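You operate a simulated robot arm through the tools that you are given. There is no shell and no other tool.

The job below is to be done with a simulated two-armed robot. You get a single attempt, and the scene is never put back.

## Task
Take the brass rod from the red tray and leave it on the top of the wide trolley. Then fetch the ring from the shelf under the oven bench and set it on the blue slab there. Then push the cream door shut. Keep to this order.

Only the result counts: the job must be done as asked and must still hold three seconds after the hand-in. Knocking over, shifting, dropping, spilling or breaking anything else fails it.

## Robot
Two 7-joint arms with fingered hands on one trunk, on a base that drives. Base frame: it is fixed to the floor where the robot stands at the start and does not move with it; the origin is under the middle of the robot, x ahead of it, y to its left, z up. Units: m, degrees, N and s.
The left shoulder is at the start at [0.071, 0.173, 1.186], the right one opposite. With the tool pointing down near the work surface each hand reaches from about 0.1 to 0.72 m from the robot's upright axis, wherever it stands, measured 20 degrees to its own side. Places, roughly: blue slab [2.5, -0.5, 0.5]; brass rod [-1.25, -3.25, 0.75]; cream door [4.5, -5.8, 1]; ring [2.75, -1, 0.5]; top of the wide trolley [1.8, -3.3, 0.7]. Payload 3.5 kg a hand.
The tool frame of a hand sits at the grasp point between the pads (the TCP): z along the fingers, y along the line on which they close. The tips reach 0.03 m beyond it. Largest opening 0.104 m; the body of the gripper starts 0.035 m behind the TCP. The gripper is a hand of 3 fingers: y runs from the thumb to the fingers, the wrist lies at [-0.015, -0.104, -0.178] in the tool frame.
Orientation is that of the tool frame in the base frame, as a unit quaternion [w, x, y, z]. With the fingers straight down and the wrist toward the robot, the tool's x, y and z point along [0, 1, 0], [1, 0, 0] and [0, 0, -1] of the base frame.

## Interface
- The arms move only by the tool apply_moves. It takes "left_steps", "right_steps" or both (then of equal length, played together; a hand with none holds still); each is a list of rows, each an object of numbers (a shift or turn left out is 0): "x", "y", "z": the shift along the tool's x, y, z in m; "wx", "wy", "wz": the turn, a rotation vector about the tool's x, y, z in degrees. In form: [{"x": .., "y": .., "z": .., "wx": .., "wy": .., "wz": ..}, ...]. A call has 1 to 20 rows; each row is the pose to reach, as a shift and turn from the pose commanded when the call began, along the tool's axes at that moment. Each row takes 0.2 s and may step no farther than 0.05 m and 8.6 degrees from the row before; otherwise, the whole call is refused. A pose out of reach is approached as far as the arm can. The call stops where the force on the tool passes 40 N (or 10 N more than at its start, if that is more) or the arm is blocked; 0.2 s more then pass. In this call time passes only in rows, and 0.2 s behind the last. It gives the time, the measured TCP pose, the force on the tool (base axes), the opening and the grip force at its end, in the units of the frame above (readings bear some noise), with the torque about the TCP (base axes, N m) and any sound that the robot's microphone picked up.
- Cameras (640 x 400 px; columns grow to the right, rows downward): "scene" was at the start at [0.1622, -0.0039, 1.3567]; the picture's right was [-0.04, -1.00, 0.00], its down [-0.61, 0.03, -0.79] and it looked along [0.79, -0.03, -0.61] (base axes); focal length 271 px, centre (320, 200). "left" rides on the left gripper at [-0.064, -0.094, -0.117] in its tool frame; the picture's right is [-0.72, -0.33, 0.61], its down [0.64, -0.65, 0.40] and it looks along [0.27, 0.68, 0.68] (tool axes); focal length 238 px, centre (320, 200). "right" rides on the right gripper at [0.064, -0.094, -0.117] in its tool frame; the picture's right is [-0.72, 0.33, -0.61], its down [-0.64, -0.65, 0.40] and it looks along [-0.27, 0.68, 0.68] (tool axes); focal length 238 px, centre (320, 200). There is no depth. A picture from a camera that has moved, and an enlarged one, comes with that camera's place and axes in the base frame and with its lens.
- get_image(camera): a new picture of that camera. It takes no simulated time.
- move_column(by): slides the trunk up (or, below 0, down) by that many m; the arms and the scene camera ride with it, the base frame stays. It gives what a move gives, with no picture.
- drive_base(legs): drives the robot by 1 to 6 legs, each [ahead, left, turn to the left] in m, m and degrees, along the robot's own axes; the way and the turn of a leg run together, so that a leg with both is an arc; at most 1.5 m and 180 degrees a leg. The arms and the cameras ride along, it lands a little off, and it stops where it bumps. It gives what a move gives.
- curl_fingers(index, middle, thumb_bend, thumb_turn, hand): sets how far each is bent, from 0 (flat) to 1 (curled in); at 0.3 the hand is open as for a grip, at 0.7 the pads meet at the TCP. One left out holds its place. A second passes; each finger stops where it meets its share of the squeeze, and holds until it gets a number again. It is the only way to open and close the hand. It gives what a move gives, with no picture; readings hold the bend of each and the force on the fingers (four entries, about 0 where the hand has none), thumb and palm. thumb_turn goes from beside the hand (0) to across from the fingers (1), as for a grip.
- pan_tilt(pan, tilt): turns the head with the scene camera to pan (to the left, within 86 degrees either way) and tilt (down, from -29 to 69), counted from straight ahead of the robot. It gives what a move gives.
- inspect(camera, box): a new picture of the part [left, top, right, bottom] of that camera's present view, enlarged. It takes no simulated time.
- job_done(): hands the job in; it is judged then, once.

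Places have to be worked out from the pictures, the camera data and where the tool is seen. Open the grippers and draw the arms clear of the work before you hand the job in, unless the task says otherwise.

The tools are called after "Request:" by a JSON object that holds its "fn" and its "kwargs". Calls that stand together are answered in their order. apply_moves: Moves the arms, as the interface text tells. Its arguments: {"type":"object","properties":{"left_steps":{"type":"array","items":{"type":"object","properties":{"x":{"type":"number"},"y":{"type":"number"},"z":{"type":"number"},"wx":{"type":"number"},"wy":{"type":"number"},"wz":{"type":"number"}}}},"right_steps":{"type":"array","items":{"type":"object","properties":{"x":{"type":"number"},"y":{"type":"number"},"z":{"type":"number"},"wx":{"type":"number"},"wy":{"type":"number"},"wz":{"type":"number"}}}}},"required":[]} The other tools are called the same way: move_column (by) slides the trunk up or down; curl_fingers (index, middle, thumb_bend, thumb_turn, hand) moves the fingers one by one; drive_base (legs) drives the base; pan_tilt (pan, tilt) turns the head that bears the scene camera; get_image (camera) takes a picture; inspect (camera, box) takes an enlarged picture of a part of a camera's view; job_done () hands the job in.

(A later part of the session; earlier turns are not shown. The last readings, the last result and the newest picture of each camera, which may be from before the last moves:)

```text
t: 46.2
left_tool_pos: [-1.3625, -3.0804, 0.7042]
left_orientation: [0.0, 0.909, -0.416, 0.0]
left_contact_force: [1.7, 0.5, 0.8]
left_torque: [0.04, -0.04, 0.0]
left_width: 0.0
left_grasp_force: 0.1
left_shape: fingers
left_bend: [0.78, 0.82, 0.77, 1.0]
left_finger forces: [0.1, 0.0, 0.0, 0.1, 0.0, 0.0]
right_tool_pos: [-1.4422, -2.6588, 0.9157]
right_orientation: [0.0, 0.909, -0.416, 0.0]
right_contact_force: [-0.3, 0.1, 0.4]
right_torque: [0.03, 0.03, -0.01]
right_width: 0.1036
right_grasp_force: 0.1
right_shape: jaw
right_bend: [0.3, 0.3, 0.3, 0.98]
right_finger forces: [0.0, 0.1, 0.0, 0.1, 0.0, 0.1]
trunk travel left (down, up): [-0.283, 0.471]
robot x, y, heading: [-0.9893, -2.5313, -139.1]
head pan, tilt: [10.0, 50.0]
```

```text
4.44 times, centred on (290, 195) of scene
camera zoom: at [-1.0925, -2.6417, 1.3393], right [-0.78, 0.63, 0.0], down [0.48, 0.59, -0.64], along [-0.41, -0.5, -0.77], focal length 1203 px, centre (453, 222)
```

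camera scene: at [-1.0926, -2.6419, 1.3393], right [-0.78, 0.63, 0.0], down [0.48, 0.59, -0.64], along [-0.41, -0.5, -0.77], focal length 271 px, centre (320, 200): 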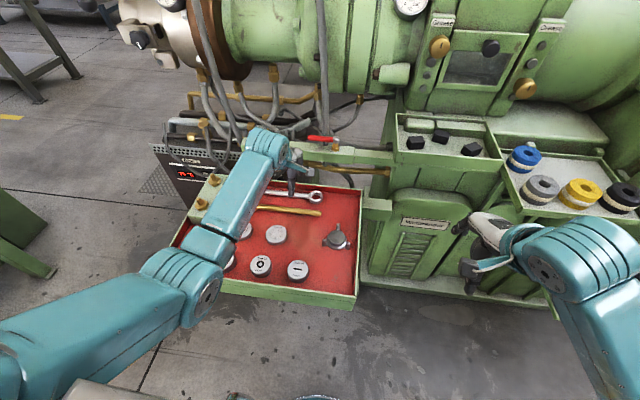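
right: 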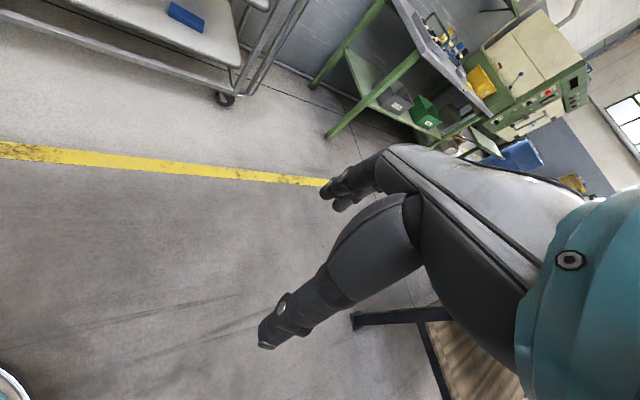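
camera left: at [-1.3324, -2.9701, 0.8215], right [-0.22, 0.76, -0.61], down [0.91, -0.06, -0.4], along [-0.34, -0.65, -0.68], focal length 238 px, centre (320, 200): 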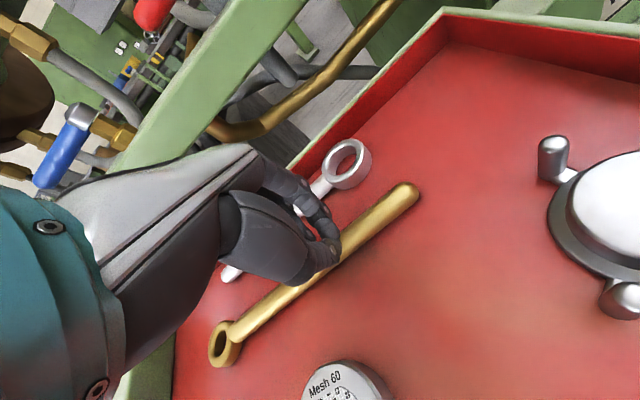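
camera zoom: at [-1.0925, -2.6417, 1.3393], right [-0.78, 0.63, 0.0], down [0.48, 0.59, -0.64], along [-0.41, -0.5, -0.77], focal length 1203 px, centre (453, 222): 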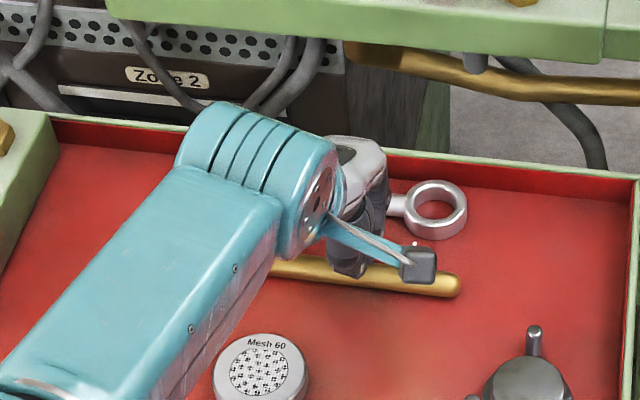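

The fingers closed just above the rod (width 0), so the rod lies lower (about z 0.67). I reopen, descend a few millimetres at a time watching for floor contact.

Request:
{"fn": "curl_fingers", "kwargs": {"hand": "left", "index": 0.54, "middle": 0.54, "thumb_bend": 0.54}}

Request:
{"fn": "apply_moves", "kwargs": {"left_steps": [{"z": 0.004}, {"z": 0.008}]}}

Request:
{"fn": "get_image", "kwargs": {"camera": "left"}}

```text
t: 47.2
left_tool_pos: [-1.3642, -3.0817, 0.7032]
left_orientation: [0.0, 0.91, -0.415, 0.0]
left_contact_force: [0.0, -0.3, -0.5]
left_torque: [0.0, 0.02, 0.0]
left_width: 0.0407
left_grasp_force: 0.1
left_shape: fingers
left_bend: [0.54, 0.54, 0.54, 1.0]
left_finger forces: [0.0, 0.0, 0.0, 0.0, 0.0, 0.0]
right_tool_pos: [-1.4426, -2.6593, 0.9156]
right_orientation: [0.0, 0.909, -0.416, 0.001]
right_contact_force: [-0.1, 0.2, 0.1]
right_torque: [-0.01, -0.03, 0.01]
right_width: 0.1036
right_grasp_force: 0.0
right_shape: jaw
right_bend: [0.3, 0.3, 0.3, 0.98]
right_finger forces: [0.0, 0.0, 0.0, 0.0, 0.0, 0.0]
trunk travel left (down, up): [-0.283, 0.471]
robot x, y, heading: [-0.9885, -2.5323, -139.4]
head pan, tilt: [10.0, 50.0]
```

```text
t: 47.8
left_tool_pos: [-1.3625, -3.0816, 0.6949]
left_orientation: [-0.001, 0.909, -0.417, 0.001]
left_contact_force: [0.4, -0.4, 0.2]
left_torque: [0.01, 0.0, 0.02]
left_width: 0.0409
left_grasp_force: 0.1
left_shape: fingers
left_bend: [0.54, 0.54, 0.54, 1.0]
left_finger forces: [0.0, 0.0, 0.1, 0.0, 0.1, 0.0]
right_tool_pos: [-1.4422, -2.6579, 0.9163]
right_orientation: [-0.001, 0.909, -0.416, 0.0]
right_contact_force: [0.6, -1.2, 1.3]
right_torque: [-0.02, 0.0, 0.0]
right_width: 0.1037
right_grasp_force: 0.1
right_shape: jaw
right_bend: [0.3, 0.3, 0.3, 0.98]
right_finger forces: [0.0, 0.1, 0.1, 0.1, 0.1, 0.0]
trunk travel left (down, up): [-0.283, 0.471]
robot x, y, heading: [-0.9858, -2.5326, -139.2]
head pan, tilt: [10.0, 50.0]
```

```text
taken
camera left: at [-1.3323, -2.971, 0.8128], right [-0.22, 0.76, -0.61], down [0.91, -0.06, -0.4], along [-0.34, -0.65, -0.68], focal length 238 px, centre (320, 200)
```

left: 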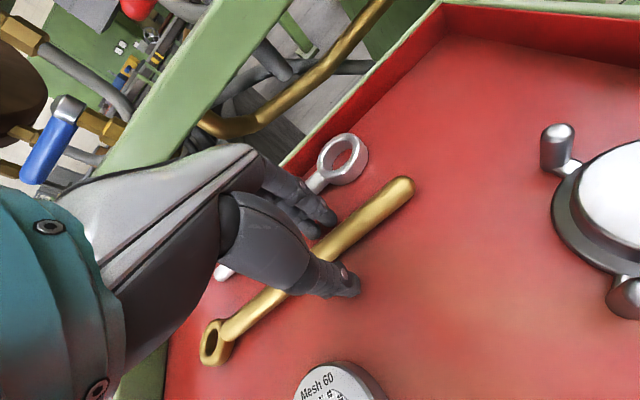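

The rod now shows between finger and thumb tips. I lower another few millimetres, watching force.

Request:
{"fn": "apply_moves", "kwargs": {"left_steps": [{"z": 0.003}, {"z": 0.006}]}}

```text
t: 48.4
left_tool_pos: [-1.3651, -3.0831, 0.694]
left_orientation: [0.004, 0.909, -0.417, -0.003]
left_contact_force: [0.1, -1.1, 17.2]
left_torque: [-0.3, 0.29, 0.03]
left_width: 0.0408
left_grasp_force: 8.6
left_shape: fingers
left_bend: [0.54, 0.54, 0.54, 1.0]
left_finger forces: [4.7, 10.8, 0.1, 0.1, 1.5, 0.1]
right_tool_pos: [-1.4423, -2.6588, 0.9167]
right_orientation: [0.0, 0.909, -0.416, -0.001]
right_contact_force: [-0.8, 0.1, -0.1]
right_torque: [-0.01, -0.02, -0.02]
right_width: 0.1037
right_grasp_force: 0.1
right_shape: jaw
right_bend: [0.3, 0.3, 0.3, 0.98]
right_finger forces: [0.0, 0.0, 0.1, 0.0, 0.0, 0.0]
trunk travel left (down, up): [-0.283, 0.471]
robot x, y, heading: [-0.9871, -2.5326, -139.3]
head pan, tilt: [10.0, 50.0]
```

The fingertips touch the tray floor, so I lift 3 mm and close on the rod.

Request:
{"fn": "apply_moves", "kwargs": {"left_steps": [{"z": -0.003}]}}

Request:
{"fn": "curl_fingers", "kwargs": {"hand": "left", "index": 0.85, "middle": 0.85, "thumb_bend": 0.85}}

Request:
{"fn": "get_image", "kwargs": {"camera": "left"}}

```text
t: 48.8
left_tool_pos: [-1.3629, -3.0815, 0.6941]
left_orientation: [0.001, 0.909, -0.416, -0.001]
left_contact_force: [-0.8, -2.8, 13.8]
left_torque: [-0.35, 0.28, 0.04]
left_width: 0.0422
left_grasp_force: 6.7
left_shape: fingers
left_bend: [0.53, 0.53, 0.54, 1.0]
left_finger forces: [1.6, 12.0, 0.0, 0.0, 0.0, 0.1]
right_tool_pos: [-1.4424, -2.6586, 0.9154]
right_orientation: [-0.001, 0.909, -0.416, 0.0]
right_contact_force: [0.3, -0.2, -0.3]
right_torque: [-0.01, 0.03, -0.02]
right_width: 0.104
right_grasp_force: 0.1
right_shape: jaw
right_bend: [0.3, 0.3, 0.3, 0.98]
right_finger forces: [0.0, 0.1, 0.1, 0.1, 0.0, 0.0]
trunk travel left (down, up): [-0.283, 0.471]
robot x, y, heading: [-0.9888, -2.5346, -139.2]
head pan, tilt: [10.0, 50.0]
```

```text
t: 49.8
left_tool_pos: [-1.3613, -3.08, 0.6915]
left_orientation: [-0.002, 0.909, -0.417, 0.001]
left_contact_force: [1.5, 0.8, 7.7]
left_torque: [0.13, -0.2, -0.06]
left_width: 0.0129
left_grasp_force: 27.7
left_shape: fingers
left_bend: [0.72, 0.64, 0.69, 1.0]
left_finger forces: [11.5, 11.3, 0.1, 0.1, 32.0, 0.0]
right_tool_pos: [-1.4418, -2.6587, 0.9159]
right_orientation: [0.0, 0.909, -0.417, 0.0]
right_contact_force: [-0.9, 0.0, 0.5]
right_torque: [0.0, 0.02, -0.01]
right_width: 0.1038
right_grasp_force: 0.0
right_shape: jaw
right_bend: [0.3, 0.3, 0.3, 0.98]
right_finger forces: [0.0, 0.0, 0.1, 0.1, 0.0, 0.1]
trunk travel left (down, up): [-0.283, 0.471]
robot x, y, heading: [-0.9892, -2.5318, -139.3]
head pan, tilt: [10.0, 50.0]
```

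```text
taken
camera left: at [-1.3316, -2.9699, 0.8094], right [-0.22, 0.76, -0.61], down [0.91, -0.06, -0.4], along [-0.34, -0.65, -0.68], focal length 238 px, centre (320, 200)
```

left: 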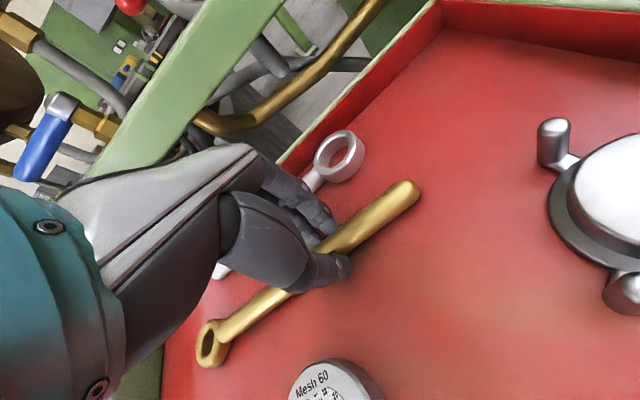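

Grip: width 0.0129 m, grip force about 28 N – the rod is held. I lift it slowly straight up.

Request:
{"fn": "apply_moves", "kwargs": {"left_steps": [{"z": -0.01}, {"z": -0.03}, {"z": -0.06}, {"z": -0.1}, {"z": -0.14}, {"z": -0.18}]}}

Request:
{"fn": "get_image", "kwargs": {"camera": "left"}}

Request:
{"fn": "get_image", "kwargs": {"camera": "scene"}}

```text
t: 51.2
left_tool_pos: [-1.366, -3.08, 0.8723]
left_orientation: [-0.001, 0.909, -0.417, 0.0]
left_contact_force: [-0.2, -0.4, -4.1]
left_torque: [0.02, -0.01, -0.01]
left_width: 0.0119
left_grasp_force: 17.4
left_shape: fingers
left_bend: [0.71, 0.74, 0.73, 1.0]
left_finger forces: [16.3, 0.1, 0.0, 0.1, 17.9, 0.0]
right_tool_pos: [-1.4425, -2.66, 0.9153]
right_orientation: [0.0, 0.909, -0.417, 0.0]
right_contact_force: [0.2, -0.4, 0.3]
right_torque: [0.0, 0.02, 0.0]
right_width: 0.1039
right_grasp_force: 0.1
right_shape: jaw
right_bend: [0.3, 0.3, 0.3, 0.98]
right_finger forces: [0.1, 0.0, 0.0, 0.0, 0.1, 0.0]
trunk travel left (down, up): [-0.283, 0.471]
robot x, y, heading: [-0.9852, -2.5322, -139.2]
head pan, tilt: [10.0, 50.0]
```

```text
taken
camera left: at [-1.3353, -2.9696, 0.9908], right [-0.22, 0.76, -0.61], down [0.91, -0.06, -0.4], along [-0.34, -0.65, -0.68], focal length 238 px, centre (320, 200)
```

left: 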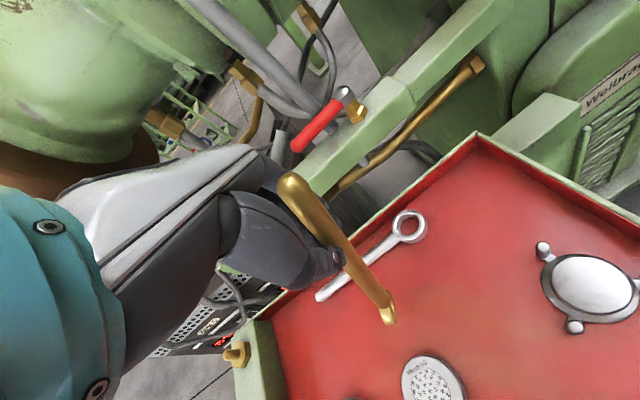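

```text
taken
camera scene: at [-1.0929, -2.6419, 1.3393], right [-0.78, 0.63, 0.0], down [0.48, 0.59, -0.64], along [-0.41, -0.5, -0.77], focal length 271 px, centre (320, 200)
```

scene: 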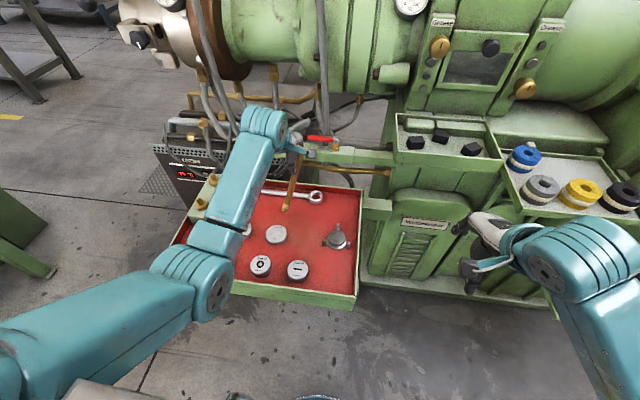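

The rod has swung to hang almost upright from thumb and index (weight about 4 N), its eye end near z 0.69. I raise the trunk to get it clear of the tray rim, then back the hand.

Request:
{"fn": "move_column", "kwargs": {"by": 0.15}}

Request:
{"fn": "get_image", "kwargs": {"camera": "left"}}

Request:
{"fn": "get_image", "kwargs": {"camera": "scene"}}

```text
t: 53.0
left_tool_pos: [-1.3631, -3.0816, 1.0218]
left_orientation: [-0.002, 0.909, -0.416, 0.0]
left_contact_force: [-0.1, 1.0, -4.1]
left_torque: [0.03, 0.03, 0.0]
left_width: 0.0118
left_grasp_force: 17.0
left_shape: fingers
left_bend: [0.71, 0.74, 0.73, 1.0]
left_finger forces: [16.5, 0.0, 0.0, 0.0, 17.9, 0.0]
right_tool_pos: [-1.4428, -2.6588, 1.0656]
right_orientation: [0.0, 0.909, -0.416, 0.001]
right_contact_force: [0.2, 0.5, -0.4]
right_torque: [0.0, 0.0, 0.04]
right_width: 0.1037
right_grasp_force: 0.2
right_shape: jaw
right_bend: [0.3, 0.3, 0.3, 0.98]
right_finger forces: [0.1, 0.1, 0.1, 0.0, 0.0, 0.0]
trunk travel left (down, up): [-0.433, 0.321]
robot x, y, heading: [-0.9868, -2.5354, -139.3]
head pan, tilt: [10.0, 50.0]
```

```text
taken
camera left: at [-1.3328, -2.9709, 1.1392], right [-0.22, 0.76, -0.61], down [0.91, -0.06, -0.4], along [-0.34, -0.65, -0.68], focal length 238 px, centre (320, 200)
```

left: 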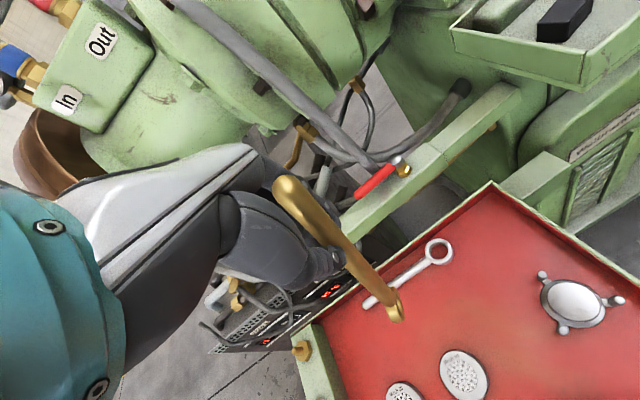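

```text
taken
camera scene: at [-1.0596, -2.6134, 1.4909], right [-0.78, 0.63, 0.0], down [0.48, 0.59, -0.64], along [-0.41, -0.5, -0.77], focal length 271 px, centre (320, 200)
```

scene: 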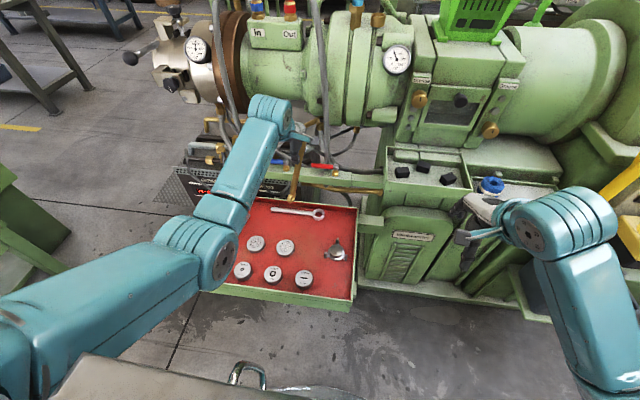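

The rod is clear of the tray and nothing else moved. I draw the left hand back toward me, keeping it level.

Request:
{"fn": "apply_moves", "kwargs": {"left_steps": [{"y": -0.03}, {"y": -0.07}, {"y": -0.11}, {"y": -0.15}, {"y": -0.19}, {"y": -0.23}, {"y": -0.26}]}}

Request:
{"fn": "drive_base", "kwargs": {"legs": [[-0.7, 0, 0]]}}

Request:
{"fn": "pan_tilt", "kwargs": {"pan": 60, "tilt": 30}}

Request:
{"fn": "get_image", "kwargs": {"camera": "scene"}}

Request:
{"fn": "get_image", "kwargs": {"camera": "left"}}

```text
t: 54.6
left_tool_pos: [-1.163, -2.9124, 1.0238]
left_orientation: [0.0, 0.91, -0.415, 0.0]
left_contact_force: [-1.0, 0.0, -4.1]
left_torque: [-0.01, 0.05, -0.02]
left_width: 0.0117
left_grasp_force: 17.3
left_shape: fingers
left_bend: [0.71, 0.74, 0.73, 1.0]
left_finger forces: [16.7, 0.0, 0.0, 0.0, 18.0, 0.0]
right_tool_pos: [-1.4408, -2.6601, 1.0667]
right_orientation: [0.0, 0.909, -0.416, 0.0]
right_contact_force: [0.2, 0.4, 0.7]
right_torque: [-0.02, 0.01, -0.01]
right_width: 0.1036
right_grasp_force: 0.1
right_shape: jaw
right_bend: [0.3, 0.3, 0.3, 0.98]
right_finger forces: [0.0, 0.1, 0.0, 0.0, 0.0, 0.0]
trunk travel left (down, up): [-0.433, 0.321]
robot x, y, heading: [-0.9882, -2.5312, -139.1]
head pan, tilt: [10.0, 50.0]
```

```text
t: 58.5
left_tool_pos: [-0.6195, -2.4417, 1.0243]
left_orientation: [0.0, 0.908, -0.418, 0.0]
left_contact_force: [0.1, 0.1, -4.6]
left_torque: [0.02, -0.03, -0.02]
left_width: 0.0118
left_grasp_force: 17.6
left_shape: fingers
left_bend: [0.71, 0.74, 0.73, 1.0]
left_finger forces: [16.8, 0.0, 0.0, 0.0, 18.3, 0.0]
right_tool_pos: [-0.8982, -2.1892, 1.0661]
right_orientation: [0.0, 0.908, -0.418, 0.0]
right_contact_force: [-0.7, 0.1, 0.0]
right_torque: [-0.01, 0.0, 0.05]
right_width: 0.1036
right_grasp_force: 0.1
right_shape: jaw
right_bend: [0.3, 0.3, 0.3, 0.98]
right_finger forces: [0.0, 0.1, 0.1, 0.0, 0.0, 0.0]
trunk travel left (down, up): [-0.433, 0.321]
robot x, y, heading: [-0.446, -2.0615, -139.6]
head pan, tilt: [10.0, 50.0]
```

```text
t: 59.7
left_tool_pos: [-0.6213, -2.4436, 1.0233]
left_orientation: [0.0, 0.909, -0.417, 0.0]
left_contact_force: [0.2, 0.0, -4.8]
left_torque: [0.03, 0.01, -0.02]
left_width: 0.0116
left_grasp_force: 17.6
left_shape: fingers
left_bend: [0.71, 0.74, 0.73, 1.0]
left_finger forces: [16.8, 0.0, 0.1, 0.1, 18.3, 0.1]
right_tool_pos: [-0.8986, -2.1894, 1.065]
right_orientation: [0.0, 0.909, -0.417, 0.0]
right_contact_force: [-0.3, 0.2, 0.8]
right_torque: [0.01, -0.02, -0.03]
right_width: 0.1035
right_grasp_force: 0.1
right_shape: jaw
right_bend: [0.3, 0.3, 0.3, 0.98]
right_finger forces: [0.0, 0.1, 0.0, 0.0, 0.1, 0.0]
trunk travel left (down, up): [-0.433, 0.321]
robot x, y, heading: [-0.4437, -2.0622, -139.3]
head pan, tilt: [60.0, 30.0]
```

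```text
taken
camera scene: at [-0.4492, -2.1738, 1.5205], right [-0.98, -0.18, 0.0], down [-0.09, 0.49, -0.87], along [0.16, -0.85, -0.5], focal length 271 px, centre (320, 200)
```

scene: 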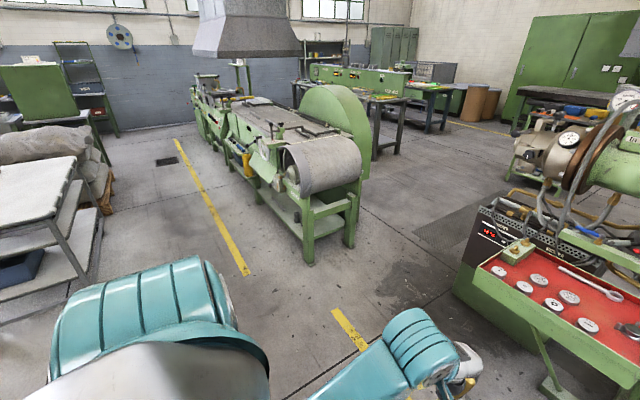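

```text
taken
camera left: at [-0.5894, -2.3326, 1.141], right [-0.22, 0.76, -0.61], down [0.91, -0.06, -0.4], along [-0.34, -0.65, -0.68], focal length 238 px, centre (320, 200)
```

left: 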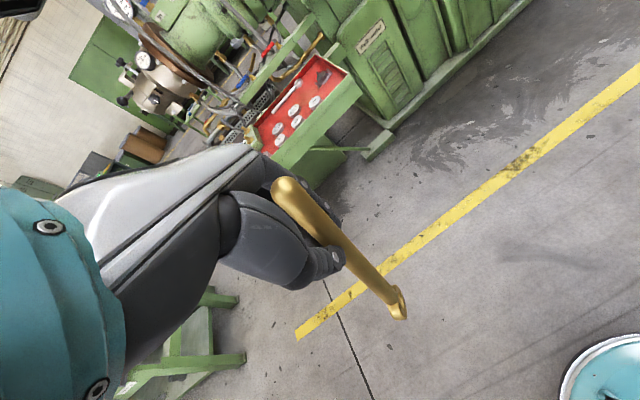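

The rod is held firmly, and the trolley is at the left of this view. I turn left to face it and look.

Request:
{"fn": "drive_base", "kwargs": {"legs": [[0, 0, 105]]}}

Request:
{"fn": "pan_tilt", "kwargs": {"pan": 0, "tilt": 30}}

Request:
{"fn": "get_image", "kwargs": {"camera": "scene"}}

```text
t: 64.4
left_tool_pos: [-0.0346, -2.1581, 1.0231]
left_orientation: [0.0, 0.896, 0.443, -0.001]
left_contact_force: [-0.4, 0.8, -4.1]
left_torque: [0.0, 0.04, -0.01]
left_width: 0.0114
left_grasp_force: 17.3
left_shape: fingers
left_bend: [0.71, 0.74, 0.73, 1.0]
left_finger forces: [16.6, 0.0, 0.0, 0.0, 18.0, 0.0]
right_tool_pos: [-0.2237, -2.4844, 1.0661]
right_orientation: [0.0, 0.896, 0.444, 0.0]
right_contact_force: [-0.2, 0.2, -0.3]
right_torque: [-0.03, 0.0, 0.0]
right_width: 0.1037
right_grasp_force: 0.1
right_shape: jaw
right_bend: [0.3, 0.3, 0.3, 0.98]
right_finger forces: [0.0, 0.1, 0.1, 0.1, 0.0, 0.1]
trunk travel left (down, up): [-0.433, 0.321]
robot x, y, heading: [-0.4446, -2.0648, -37.3]
head pan, tilt: [60.0, 30.0]
```

```text
t: 65.7
left_tool_pos: [-0.0339, -2.1581, 1.0226]
left_orientation: [0.001, 0.896, 0.443, 0.001]
left_contact_force: [0.1, -0.7, -4.8]
left_torque: [-0.01, 0.05, -0.01]
left_width: 0.0116
left_grasp_force: 17.2
left_shape: fingers
left_bend: [0.71, 0.74, 0.73, 1.0]
left_finger forces: [16.7, 0.0, 0.0, 0.0, 18.0, 0.0]
right_tool_pos: [-0.224, -2.4835, 1.0655]
right_orientation: [0.0, 0.896, 0.444, 0.0]
right_contact_force: [0.2, 0.6, 0.7]
right_torque: [0.0, 0.0, -0.05]
right_width: 0.1037
right_grasp_force: 0.1
right_shape: jaw
right_bend: [0.3, 0.3, 0.3, 0.98]
right_finger forces: [0.0, 0.1, 0.0, 0.0, 0.0, 0.0]
trunk travel left (down, up): [-0.433, 0.321]
robot x, y, heading: [-0.4442, -2.0627, -37.2]
head pan, tilt: [0.0, 30.0]
```

```text
taken
camera scene: at [-0.3445, -2.138, 1.5205], right [-0.61, -0.8, 0.0], down [-0.4, 0.3, -0.87], along [0.69, -0.52, -0.5], focal length 271 px, centre (320, 200)
```

scene: 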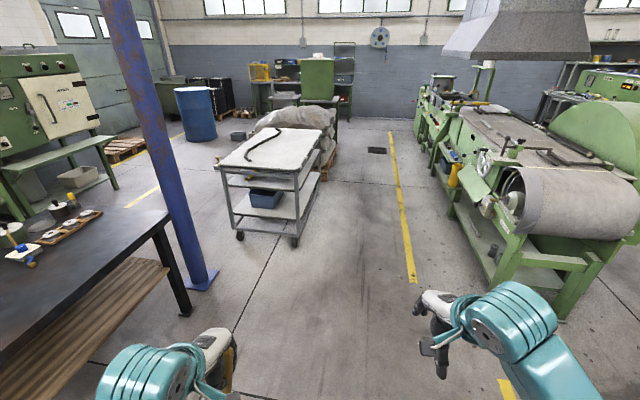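

The white-topped trolley matches the given place; its near end is centred about (1.48,-2.88), with a black hooked bar lying on its left half. I drive toward a spot in front of its right half, in two stages.

Request:
{"fn": "drive_base", "kwargs": {"legs": [[0.9, 0, 0], [0, 0, -10]]}}

Request:
{"fn": "get_image", "kwargs": {"camera": "scene"}}

Request:
{"fn": "inspect", "kwargs": {"camera": "scene", "box": [180, 80, 380, 240]}}

```text
t: 71.1
left_tool_pos: [0.6451, -2.7748, 1.0231]
left_orientation: [0.0, 0.934, 0.358, 0.0]
left_contact_force: [0.4, -0.2, -3.5]
left_torque: [-0.03, 0.03, 0.0]
left_width: 0.0116
left_grasp_force: 17.3
left_shape: fingers
left_bend: [0.71, 0.74, 0.73, 1.0]
left_finger forces: [16.5, 0.1, 0.1, 0.0, 18.0, 0.0]
right_tool_pos: [0.3971, -3.0585, 1.0663]
right_orientation: [0.0, 0.934, 0.358, 0.0]
right_contact_force: [0.5, 0.1, 0.0]
right_torque: [-0.01, 0.03, -0.01]
right_width: 0.1036
right_grasp_force: 0.1
right_shape: jaw
right_bend: [0.3, 0.3, 0.3, 0.98]
right_finger forces: [0.0, 0.0, 0.0, 0.0, 0.0, 0.1]
trunk travel left (down, up): [-0.433, 0.321]
robot x, y, heading: [0.2635, -2.6065, -48.3]
head pan, tilt: [0.0, 30.0]
```

```text
taken
camera scene: at [0.3428, -2.6967, 1.5206], right [-0.74, -0.67, 0.0], down [-0.33, 0.37, -0.87], along [0.58, -0.64, -0.5], focal length 271 px, centre (320, 200)
```

scene: 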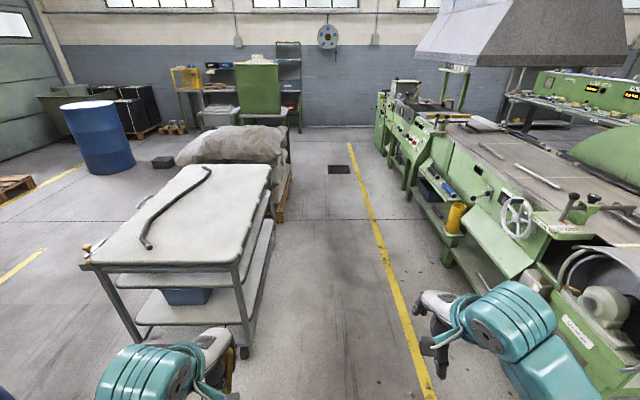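

```text
2.50 times, centred on (280, 160) of scene
camera zoom: at [0.3428, -2.6967, 1.5206], right [-0.74, -0.67, 0.0], down [-0.33, 0.37, -0.87], along [0.58, -0.64, -0.5], focal length 676 px, centre (420, 300)
```

zoom: 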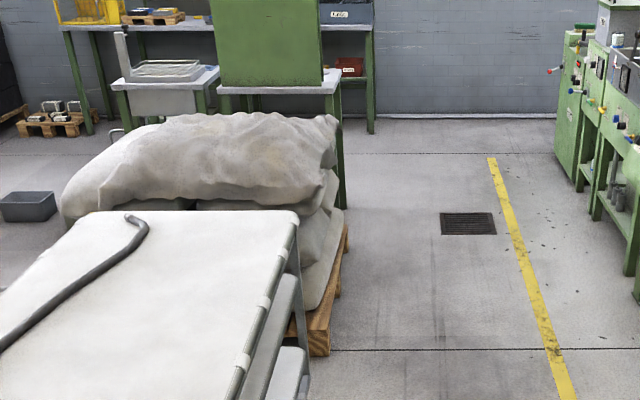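

Trolley's near-right corner is about (1.18,-3.10), top at z≈0.72; the free right half is ahead-left of me. I drive 0.52 ahead and 0.28 left.

Request:
{"fn": "drive_base", "kwargs": {"legs": [[0.25, 0.14, 2], [0.26, 0.14, 0]]}}

Request:
{"fn": "pan_tilt", "kwargs": {"pan": 15, "tilt": 50}}

Request:
{"fn": "get_image", "kwargs": {"camera": "scene"}}

Request:
{"fn": "get_image", "kwargs": {"camera": "left"}}

```text
t: 74.7
left_tool_pos: [1.2031, -2.9408, 1.0234]
left_orientation: [-0.001, 0.926, 0.377, 0.0]
left_contact_force: [0.2, 0.5, -3.8]
left_torque: [-0.03, 0.02, 0.0]
left_width: 0.0112
left_grasp_force: 16.7
left_shape: fingers
left_bend: [0.71, 0.74, 0.73, 1.0]
left_finger forces: [16.7, 0.1, 0.0, 0.0, 18.0, 0.1]
right_tool_pos: [0.9673, -3.2347, 1.0647]
right_orientation: [-0.001, 0.926, 0.377, 0.0]
right_contact_force: [-0.1, 0.1, 0.5]
right_torque: [0.02, -0.02, -0.03]
right_width: 0.1037
right_grasp_force: 0.1
right_shape: jaw
right_bend: [0.3, 0.3, 0.3, 0.98]
right_finger forces: [0.0, 0.1, 0.1, 0.1, 0.0, 0.0]
trunk travel left (down, up): [-0.433, 0.321]
robot x, y, heading: [0.8119, -2.7892, -45.9]
head pan, tilt: [0.0, 30.0]
```

```text
t: 75.5
left_tool_pos: [1.202, -2.9403, 1.0229]
left_orientation: [-0.001, 0.926, 0.377, 0.0]
left_contact_force: [0.7, -0.1, -4.1]
left_torque: [0.0, 0.04, 0.02]
left_width: 0.0114
left_grasp_force: 17.5
left_shape: fingers
left_bend: [0.71, 0.74, 0.73, 1.0]
left_finger forces: [16.8, 0.1, 0.0, 0.0, 18.2, 0.0]
right_tool_pos: [0.9667, -3.2345, 1.0654]
right_orientation: [0.0, 0.926, 0.378, 0.001]
right_contact_force: [0.3, 0.7, -0.2]
right_torque: [0.02, 0.01, 0.0]
right_width: 0.1037
right_grasp_force: 0.1
right_shape: jaw
right_bend: [0.3, 0.3, 0.3, 0.98]
right_finger forces: [0.0, 0.0, 0.0, 0.0, 0.1, 0.0]
trunk travel left (down, up): [-0.433, 0.321]
robot x, y, heading: [0.8113, -2.7861, -45.8]
head pan, tilt: [15.0, 50.0]
```

```text
taken
camera scene: at [0.901, -2.849, 1.4911], right [-0.51, -0.86, 0.0], down [-0.66, 0.39, -0.64], along [0.55, -0.33, -0.77], focal length 271 px, centre (320, 200)
```

scene: 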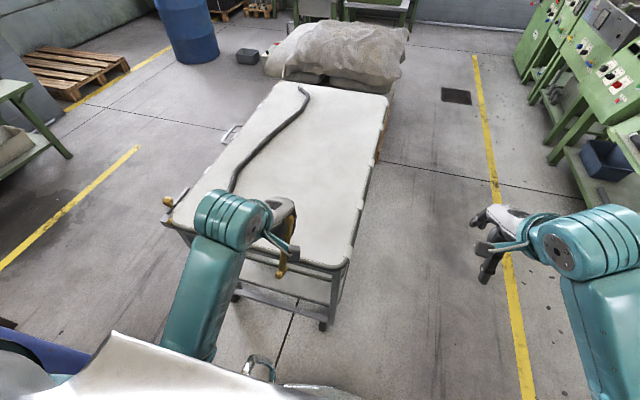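

```text
taken
camera left: at [1.0917, -2.9166, 1.1408], right [-0.74, -0.27, -0.61], down [0.0, 0.92, -0.4], along [0.67, -0.3, -0.68], focal length 238 px, centre (320, 200)
```

left: 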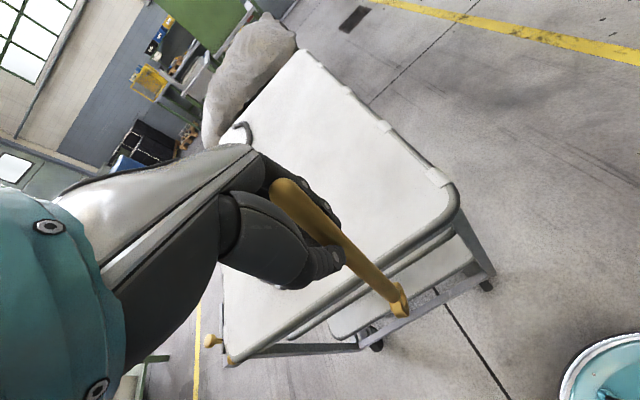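

The trolley top computes at z≈0.69, and the TCP is over the right half's front edge. I extend the hand 0.235 m over the top and 0.10 m to the left at this height, then check.

Request:
{"fn": "apply_moves", "kwargs": {"left_steps": [{"y": 0.04, "x": 0.02}, {"y": 0.08, "x": 0.04}, {"y": 0.12, "x": 0.06}, {"y": 0.16, "x": 0.08}, {"y": 0.2, "x": 0.1}, {"y": 0.235, "x": 0.105}]}}

Request:
{"fn": "get_image", "kwargs": {"camera": "left"}}

Request:
{"fn": "get_image", "kwargs": {"camera": "scene"}}

Request:
{"fn": "get_image", "kwargs": {"camera": "right"}}

```text
t: 76.9
left_tool_pos: [1.4396, -3.035, 1.0246]
left_orientation: [-0.001, 0.927, 0.376, -0.001]
left_contact_force: [-0.2, 0.2, -4.5]
left_torque: [0.04, 0.09, 0.0]
left_width: 0.0113
left_grasp_force: 17.8
left_shape: fingers
left_bend: [0.71, 0.74, 0.73, 1.0]
left_finger forces: [17.1, 0.0, 0.1, 0.0, 18.9, 0.0]
right_tool_pos: [0.9666, -3.2342, 1.0671]
right_orientation: [-0.001, 0.926, 0.377, 0.0]
right_contact_force: [-0.5, -0.6, 0.1]
right_torque: [0.02, 0.02, -0.01]
right_width: 0.1035
right_grasp_force: 0.0
right_shape: jaw
right_bend: [0.3, 0.3, 0.3, 0.98]
right_finger forces: [0.0, 0.1, 0.1, 0.0, 0.0, 0.1]
trunk travel left (down, up): [-0.433, 0.321]
robot x, y, heading: [0.8123, -2.7896, -45.7]
head pan, tilt: [15.0, 50.0]
```

```text
taken
camera left: at [1.33, -3.011, 1.1422], right [-0.74, -0.27, -0.61], down [0.0, 0.92, -0.4], along [0.67, -0.3, -0.68], focal length 238 px, centre (320, 200)
```

left: 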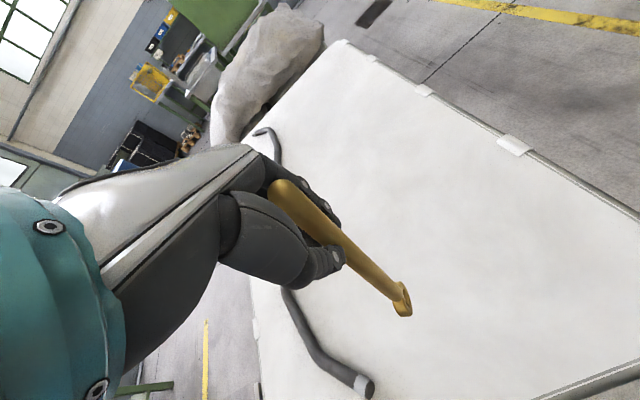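

```text
taken
camera scene: at [0.9015, -2.8498, 1.4909], right [-0.51, -0.86, 0.0], down [-0.66, 0.39, -0.64], along [0.55, -0.33, -0.77], focal length 271 px, centre (320, 200)
```

scene: 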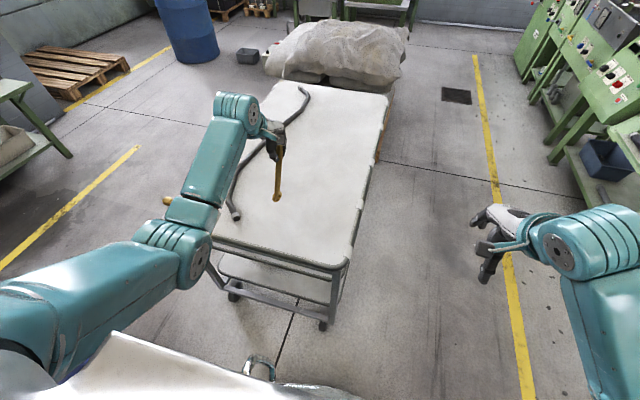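

```text
taken
camera right: at [0.9461, -3.1219, 1.1817], right [-0.29, -0.74, 0.61], down [-0.91, 0.02, -0.4], along [0.28, -0.68, -0.68], focal length 238 px, centre (320, 200)
```

right: 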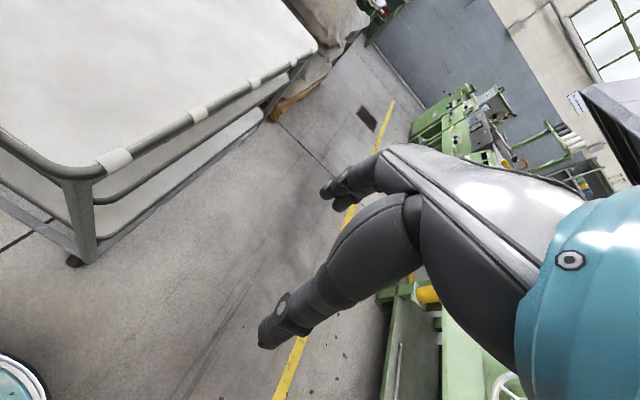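

The rod hangs clear of the hook, with its eye near (1.45,-3.02). I shift 3 cm further left and descend 10 cm, then check.

Request:
{"fn": "apply_moves", "kwargs": {"left_steps": [{"x": 0.03}, {"x": 0.03, "z": 0.04}, {"x": 0.03, "z": 0.08}, {"x": 0.03, "z": 0.1}]}}

Request:
{"fn": "get_image", "kwargs": {"camera": "left"}}

Request:
{"fn": "inspect", "kwargs": {"camera": "scene", "box": [200, 120, 360, 280]}}

```text
t: 77.9
left_tool_pos: [1.4611, -3.0168, 0.9304]
left_orientation: [0.005, 0.926, 0.377, 0.002]
left_contact_force: [0.2, -0.9, 9.1]
left_torque: [-0.06, 0.03, 0.04]
left_width: 0.0113
left_grasp_force: 19.5
left_shape: fingers
left_bend: [0.71, 0.74, 0.74, 1.0]
left_finger forces: [18.7, 0.0, 0.0, 0.0, 21.1, 0.0]
right_tool_pos: [0.965, -3.2338, 1.0657]
right_orientation: [0.001, 0.926, 0.377, 0.001]
right_contact_force: [0.9, 0.7, -0.1]
right_torque: [0.01, -0.02, 0.0]
right_width: 0.1039
right_grasp_force: 0.1
right_shape: jaw
right_bend: [0.3, 0.3, 0.3, 0.98]
right_finger forces: [0.1, 0.0, 0.1, 0.0, 0.1, 0.1]
trunk travel left (down, up): [-0.433, 0.321]
robot x, y, heading: [0.8086, -2.7893, -45.6]
head pan, tilt: [15.0, 50.0]
```

```text
taken
camera left: at [1.3505, -2.9921, 1.0473], right [-0.74, -0.27, -0.62], down [0.01, 0.91, -0.41], along [0.67, -0.31, -0.67], focal length 238 px, centre (320, 200)
```

left: 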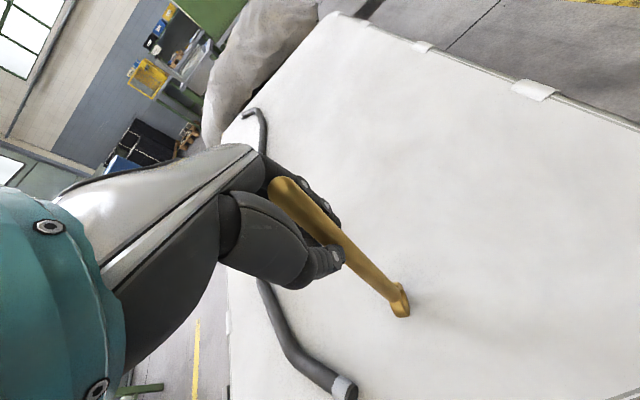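

```text
2.50 times, centred on (280, 200) of scene
camera zoom: at [0.8988, -2.8486, 1.4915], right [-0.51, -0.86, 0.0], down [-0.66, 0.39, -0.64], along [0.55, -0.33, -0.77], focal length 676 px, centre (420, 200)
```

zoom: 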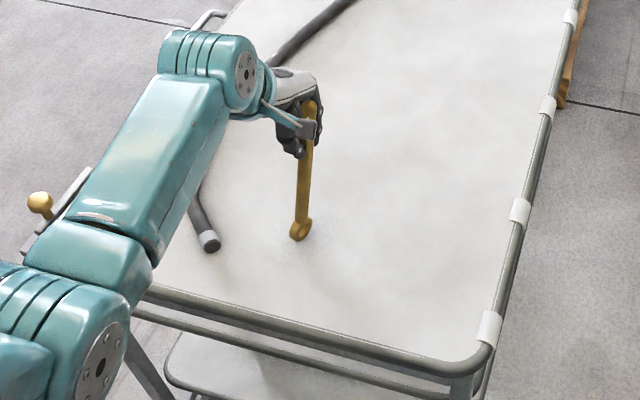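

The eye end now stands on the trolley top (force changed to +9 N), giving a top height near 0.73. I now lay the rod over by moving the hand to the right while lowering gradually.

Request:
{"fn": "apply_moves", "kwargs": {"left_steps": [{"x": -0.015, "z": -0.002}, {"x": -0.03, "z": 0.003}, {"x": -0.045, "z": 0.012}, {"x": -0.06, "z": 0.022}, {"x": -0.075, "z": 0.032}]}}

Request:
{"fn": "get_image", "kwargs": {"camera": "left"}}

Request:
{"fn": "inspect", "kwargs": {"camera": "scene", "box": [200, 120, 360, 280]}}

```text
t: 79.1
left_tool_pos: [1.4078, -3.064, 0.8886]
left_orientation: [-0.003, 0.926, 0.377, 0.0]
left_contact_force: [0.1, 1.6, -1.9]
left_torque: [0.17, -0.05, 0.02]
left_width: 0.0114
left_grasp_force: 19.2
left_shape: fingers
left_bend: [0.71, 0.74, 0.77, 1.0]
left_finger forces: [18.8, 0.1, 0.0, 0.1, 19.9, 0.1]
right_tool_pos: [0.9659, -3.2347, 1.0664]
right_orientation: [0.0, 0.926, 0.377, 0.001]
right_contact_force: [-0.1, -0.1, 0.0]
right_torque: [-0.01, -0.01, 0.03]
right_width: 0.1036
right_grasp_force: 0.0
right_shape: jaw
right_bend: [0.3, 0.3, 0.3, 0.98]
right_finger forces: [0.0, 0.0, 0.0, 0.0, 0.1, 0.0]
trunk travel left (down, up): [-0.433, 0.321]
robot x, y, heading: [0.8141, -2.7902, -45.9]
head pan, tilt: [15.0, 50.0]
```

```text
taken
camera left: at [1.2975, -3.0412, 1.0068], right [-0.74, -0.27, -0.61], down [0.0, 0.92, -0.4], along [0.67, -0.3, -0.68], focal length 238 px, centre (320, 200)
```

left: 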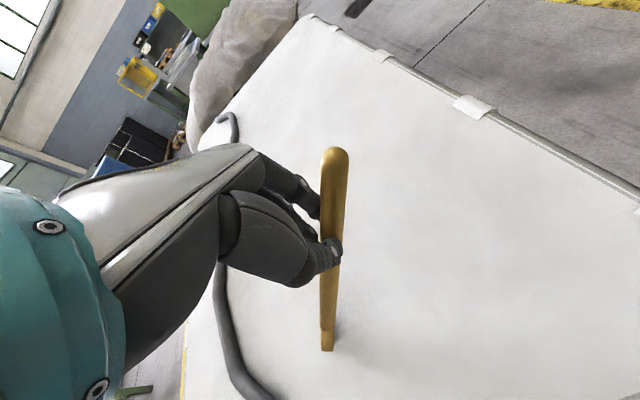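

```text
2.50 times, centred on (280, 200) of scene
camera zoom: at [0.9, -2.8493, 1.4909], right [-0.51, -0.86, 0.0], down [-0.66, 0.39, -0.64], along [0.55, -0.33, -0.77], focal length 676 px, centre (420, 200)
```

zoom: 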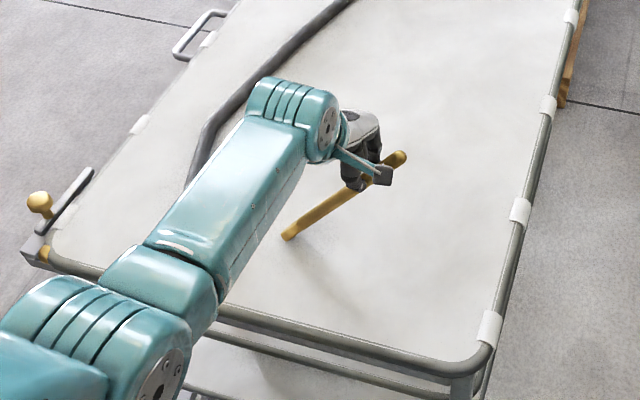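

The rod is leaning over as intended. I continue the arc down.

Request:
{"fn": "apply_moves", "kwargs": {"left_steps": [{"x": -0.01, "z": 0.009}, {"x": -0.02, "z": 0.02}, {"x": -0.03, "z": 0.032}, {"x": -0.037, "z": 0.044}, {"x": -0.045, "z": 0.058}, {"x": -0.05, "z": 0.07}, {"x": -0.055, "z": 0.082}]}}

Request:
{"fn": "get_image", "kwargs": {"camera": "left"}}

Request:
{"fn": "inspect", "kwargs": {"camera": "scene", "box": [200, 120, 360, 280]}}

```text
t: 80.7
left_tool_pos: [1.3601, -3.103, 0.8173]
left_orientation: [-0.001, 0.926, 0.378, 0.0]
left_contact_force: [0.1, 0.5, -2.1]
left_torque: [0.14, -0.13, 0.04]
left_width: 0.0116
left_grasp_force: 20.1
left_shape: fingers
left_bend: [0.71, 0.75, 0.77, 1.0]
left_finger forces: [17.9, 4.8, 0.0, 0.0, 17.4, 0.0]
left hand out of reach, approached as far as the arm can: row 7
right_tool_pos: [0.9663, -3.2334, 1.0661]
right_orientation: [-0.001, 0.926, 0.377, 0.0]
right_contact_force: [-0.3, 0.2, 0.1]
right_torque: [-0.03, 0.06, 0.02]
right_width: 0.1038
right_grasp_force: 0.0
right_shape: jaw
right_bend: [0.3, 0.3, 0.3, 0.98]
right_finger forces: [0.0, 0.0, 0.0, 0.0, 0.0, 0.1]
trunk travel left (down, up): [-0.433, 0.321]
robot x, y, heading: [0.8098, -2.7869, -45.5]
head pan, tilt: [15.0, 50.0]
```

```text
taken
camera left: at [1.2502, -3.0799, 0.9353], right [-0.74, -0.27, -0.61], down [0.0, 0.91, -0.4], along [0.67, -0.3, -0.68], focal length 238 px, centre (320, 200)
```

left: 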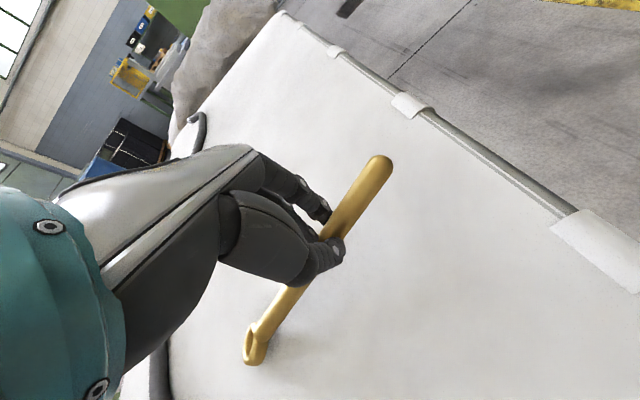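

```text
2.50 times, centred on (280, 200) of scene
camera zoom: at [0.9005, -2.8491, 1.491], right [-0.51, -0.86, 0.0], down [-0.66, 0.39, -0.64], along [0.55, -0.33, -0.77], focal length 676 px, centre (420, 200)
```

zoom: 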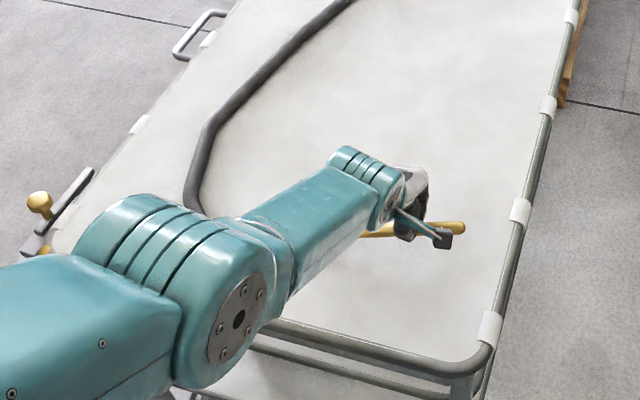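

The arm's reach ends here with the trunk raised, so I lower the trunk itself in small steps to finish laying the rod down.

Request:
{"fn": "move_column", "kwargs": {"by": -0.03}}

Request:
{"fn": "get_image", "kwargs": {"camera": "left"}}

```text
t: 81.5
left_tool_pos: [1.3611, -3.1016, 0.7881]
left_orientation: [-0.001, 0.926, 0.377, 0.0]
left_contact_force: [-1.3, 0.4, -1.0]
left_torque: [0.14, -0.17, 0.09]
left_width: 0.0121
left_grasp_force: 20.7
left_shape: fingers
left_bend: [0.71, 0.76, 0.76, 1.0]
left_finger forces: [17.2, 7.3, 0.0, 0.0, 16.9, 0.1]
right_tool_pos: [0.9653, -3.235, 1.0364]
right_orientation: [0.001, 0.926, 0.377, 0.0]
right_contact_force: [0.5, -0.5, -1.1]
right_torque: [0.0, 0.0, -0.02]
right_width: 0.1035
right_grasp_force: 0.1
right_shape: jaw
right_bend: [0.3, 0.3, 0.3, 0.98]
right_finger forces: [0.0, 0.1, 0.0, 0.0, 0.1, 0.0]
trunk travel left (down, up): [-0.403, 0.351]
robot x, y, heading: [0.8103, -2.787, -46.3]
head pan, tilt: [15.0, 50.0]
```

```text
taken
camera left: at [1.2509, -3.0781, 0.9053], right [-0.74, -0.27, -0.61], down [0.0, 0.92, -0.4], along [0.67, -0.3, -0.68], focal length 238 px, centre (320, 200)
```

left: 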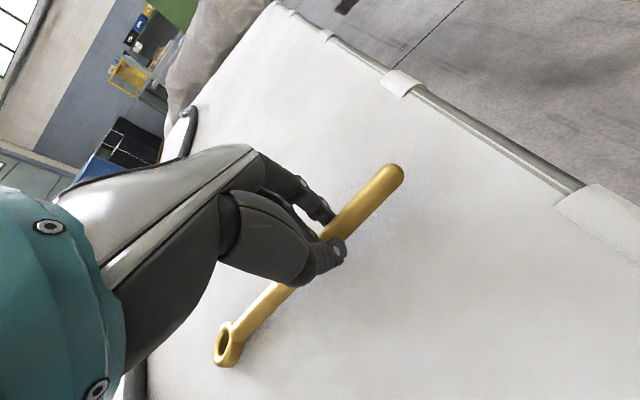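

Rod nearly flat. I lower 1.5 cm more and check force.

Request:
{"fn": "move_column", "kwargs": {"by": -0.015}}

Request:
{"fn": "get_image", "kwargs": {"camera": "left"}}

```text
t: 82.1
left_tool_pos: [1.3618, -3.1028, 0.7732]
left_orientation: [0.001, 0.926, 0.377, 0.0]
left_contact_force: [-1.1, -0.9, 2.5]
left_torque: [0.15, -0.22, 0.1]
left_width: 0.012
left_grasp_force: 23.4
left_shape: fingers
left_bend: [0.71, 0.76, 0.75, 1.0]
left_finger forces: [17.4, 11.4, 0.1, 0.0, 17.7, 0.1]
right_tool_pos: [0.9663, -3.234, 1.0207]
right_orientation: [0.0, 0.926, 0.377, -0.001]
right_contact_force: [-1.1, -0.3, -0.2]
right_torque: [-0.02, -0.01, -0.04]
right_width: 0.1037
right_grasp_force: 0.2
right_shape: jaw
right_bend: [0.3, 0.3, 0.3, 0.98]
right_finger forces: [0.0, 0.0, 0.0, 0.1, 0.0, 0.0]
trunk travel left (down, up): [-0.388, 0.366]
robot x, y, heading: [0.8104, -2.7853, -45.5]
head pan, tilt: [15.0, 50.0]
```

```text
taken
camera left: at [1.2508, -3.0788, 0.8907], right [-0.74, -0.27, -0.61], down [0.0, 0.91, -0.4], along [0.67, -0.3, -0.68], focal length 238 px, centre (320, 200)
```

left: 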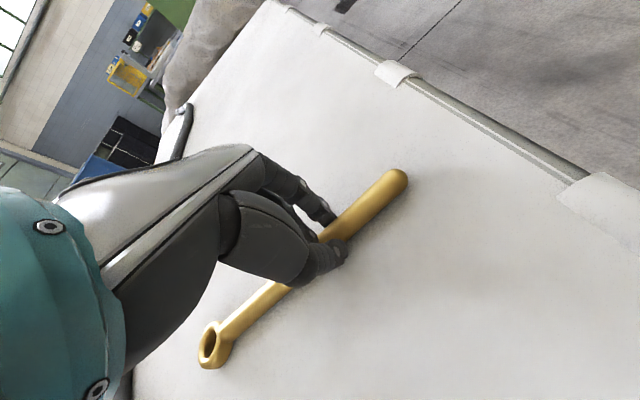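

Nearly flat now; another 1 cm.

Request:
{"fn": "move_column", "kwargs": {"by": -0.01}}

Request:
{"fn": "get_image", "kwargs": {"camera": "left"}}

```text
t: 82.6
left_tool_pos: [1.3668, -3.1066, 0.7723]
left_orientation: [0.011, 0.926, 0.377, 0.003]
left_contact_force: [-6.5, 7.3, 18.8]
left_torque: [0.26, -0.07, 0.13]
left_width: 0.012
left_grasp_force: 26.8
left_shape: fingers
left_bend: [0.71, 0.76, 0.75, 1.0]
left_finger forces: [16.5, 13.6, 0.0, 0.1, 23.6, 0.0]
right_tool_pos: [0.9671, -3.2326, 1.0118]
right_orientation: [0.0, 0.926, 0.376, 0.0]
right_contact_force: [-0.1, 0.0, 0.4]
right_torque: [0.02, 0.05, -0.01]
right_width: 0.1039
right_grasp_force: 0.1
right_shape: jaw
right_bend: [0.3, 0.3, 0.3, 0.98]
right_finger forces: [0.0, 0.0, 0.0, 0.0, 0.0, 0.0]
trunk travel left (down, up): [-0.378, 0.376]
robot x, y, heading: [0.8125, -2.7889, -45.8]
head pan, tilt: [15.0, 50.0]
stopped: the force on the tool passed its limit at 42 N (the readings are from after the stop); the commanded pose is now the measured one
```

```text
taken
camera left: at [1.2542, -3.082, 0.8875], right [-0.73, -0.28, -0.62], down [0.01, 0.91, -0.42], along [0.68, -0.31, -0.66], focal length 238 px, centre (320, 200)
```

left: 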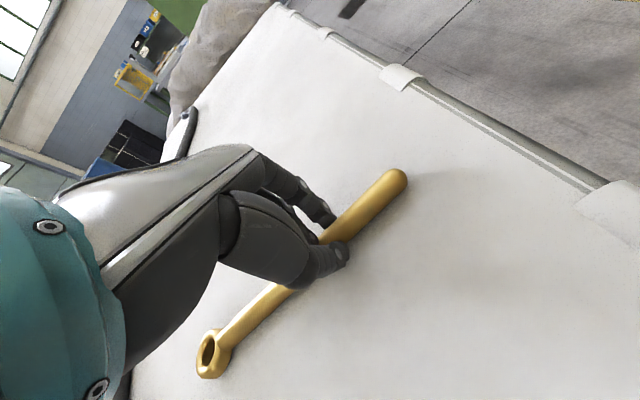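

The fingertips touch the top. I ease up 3 mm and release the rod gently.

Request:
{"fn": "apply_moves", "kwargs": {"left_steps": [{"z": -0.004, "y": -0.002}]}}

Request:
{"fn": "curl_fingers", "kwargs": {"hand": "left", "index": 0.62, "middle": 0.62, "thumb_bend": 0.62}}

Request:
{"fn": "get_image", "kwargs": {"camera": "left"}}

```text
t: 83.0
left_tool_pos: [1.3627, -3.1038, 0.7728]
left_orientation: [0.007, 0.926, 0.377, 0.002]
left_contact_force: [1.0, -1.9, 3.4]
left_torque: [0.1, -0.23, 0.11]
left_width: 0.0121
left_grasp_force: 23.2
left_shape: fingers
left_bend: [0.71, 0.76, 0.75, 1.0]
left_finger forces: [18.7, 10.6, 0.0, 0.0, 16.9, 0.1]
right_tool_pos: [0.9651, -3.2341, 1.0104]
right_orientation: [0.0, 0.926, 0.377, 0.0]
right_contact_force: [0.8, 0.5, -0.3]
right_torque: [-0.05, 0.0, 0.05]
right_width: 0.1036
right_grasp_force: 0.0
right_shape: jaw
right_bend: [0.3, 0.3, 0.3, 0.98]
right_finger forces: [0.0, 0.1, 0.0, 0.0, 0.0, 0.0]
trunk travel left (down, up): [-0.378, 0.376]
robot x, y, heading: [0.8107, -2.7918, -45.7]
head pan, tilt: [15.0, 50.0]
```

```text
t: 84.0
left_tool_pos: [1.3626, -3.1028, 0.7744]
left_orientation: [0.009, 0.926, 0.377, 0.002]
left_contact_force: [-2.9, 2.5, 14.4]
left_torque: [0.11, -0.17, 0.1]
left_width: 0.0264
left_grasp_force: 9.8
left_shape: fingers
left_bend: [0.58, 0.75, 0.62, 1.0]
left_finger forces: [3.5, 15.5, 0.0, 0.1, 0.0, 0.0]
right_tool_pos: [0.9664, -3.2327, 1.0121]
right_orientation: [0.0, 0.926, 0.377, 0.001]
right_contact_force: [0.6, 0.6, -0.1]
right_torque: [0.01, 0.02, 0.01]
right_width: 0.1035
right_grasp_force: 0.0
right_shape: jaw
right_bend: [0.3, 0.3, 0.3, 0.98]
right_finger forces: [0.1, 0.0, 0.0, 0.0, 0.0, 0.0]
trunk travel left (down, up): [-0.378, 0.376]
robot x, y, heading: [0.8129, -2.7857, -45.7]
head pan, tilt: [15.0, 50.0]
```

```text
taken
camera left: at [1.251, -3.0791, 0.8904], right [-0.74, -0.28, -0.62], down [0.01, 0.91, -0.42], along [0.68, -0.31, -0.67], focal length 238 px, centre (320, 200)
```

left: 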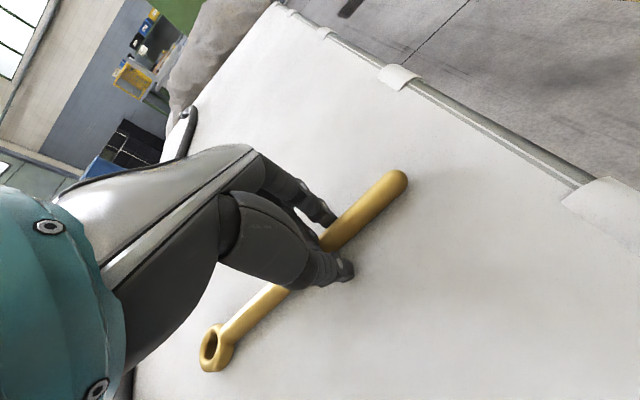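

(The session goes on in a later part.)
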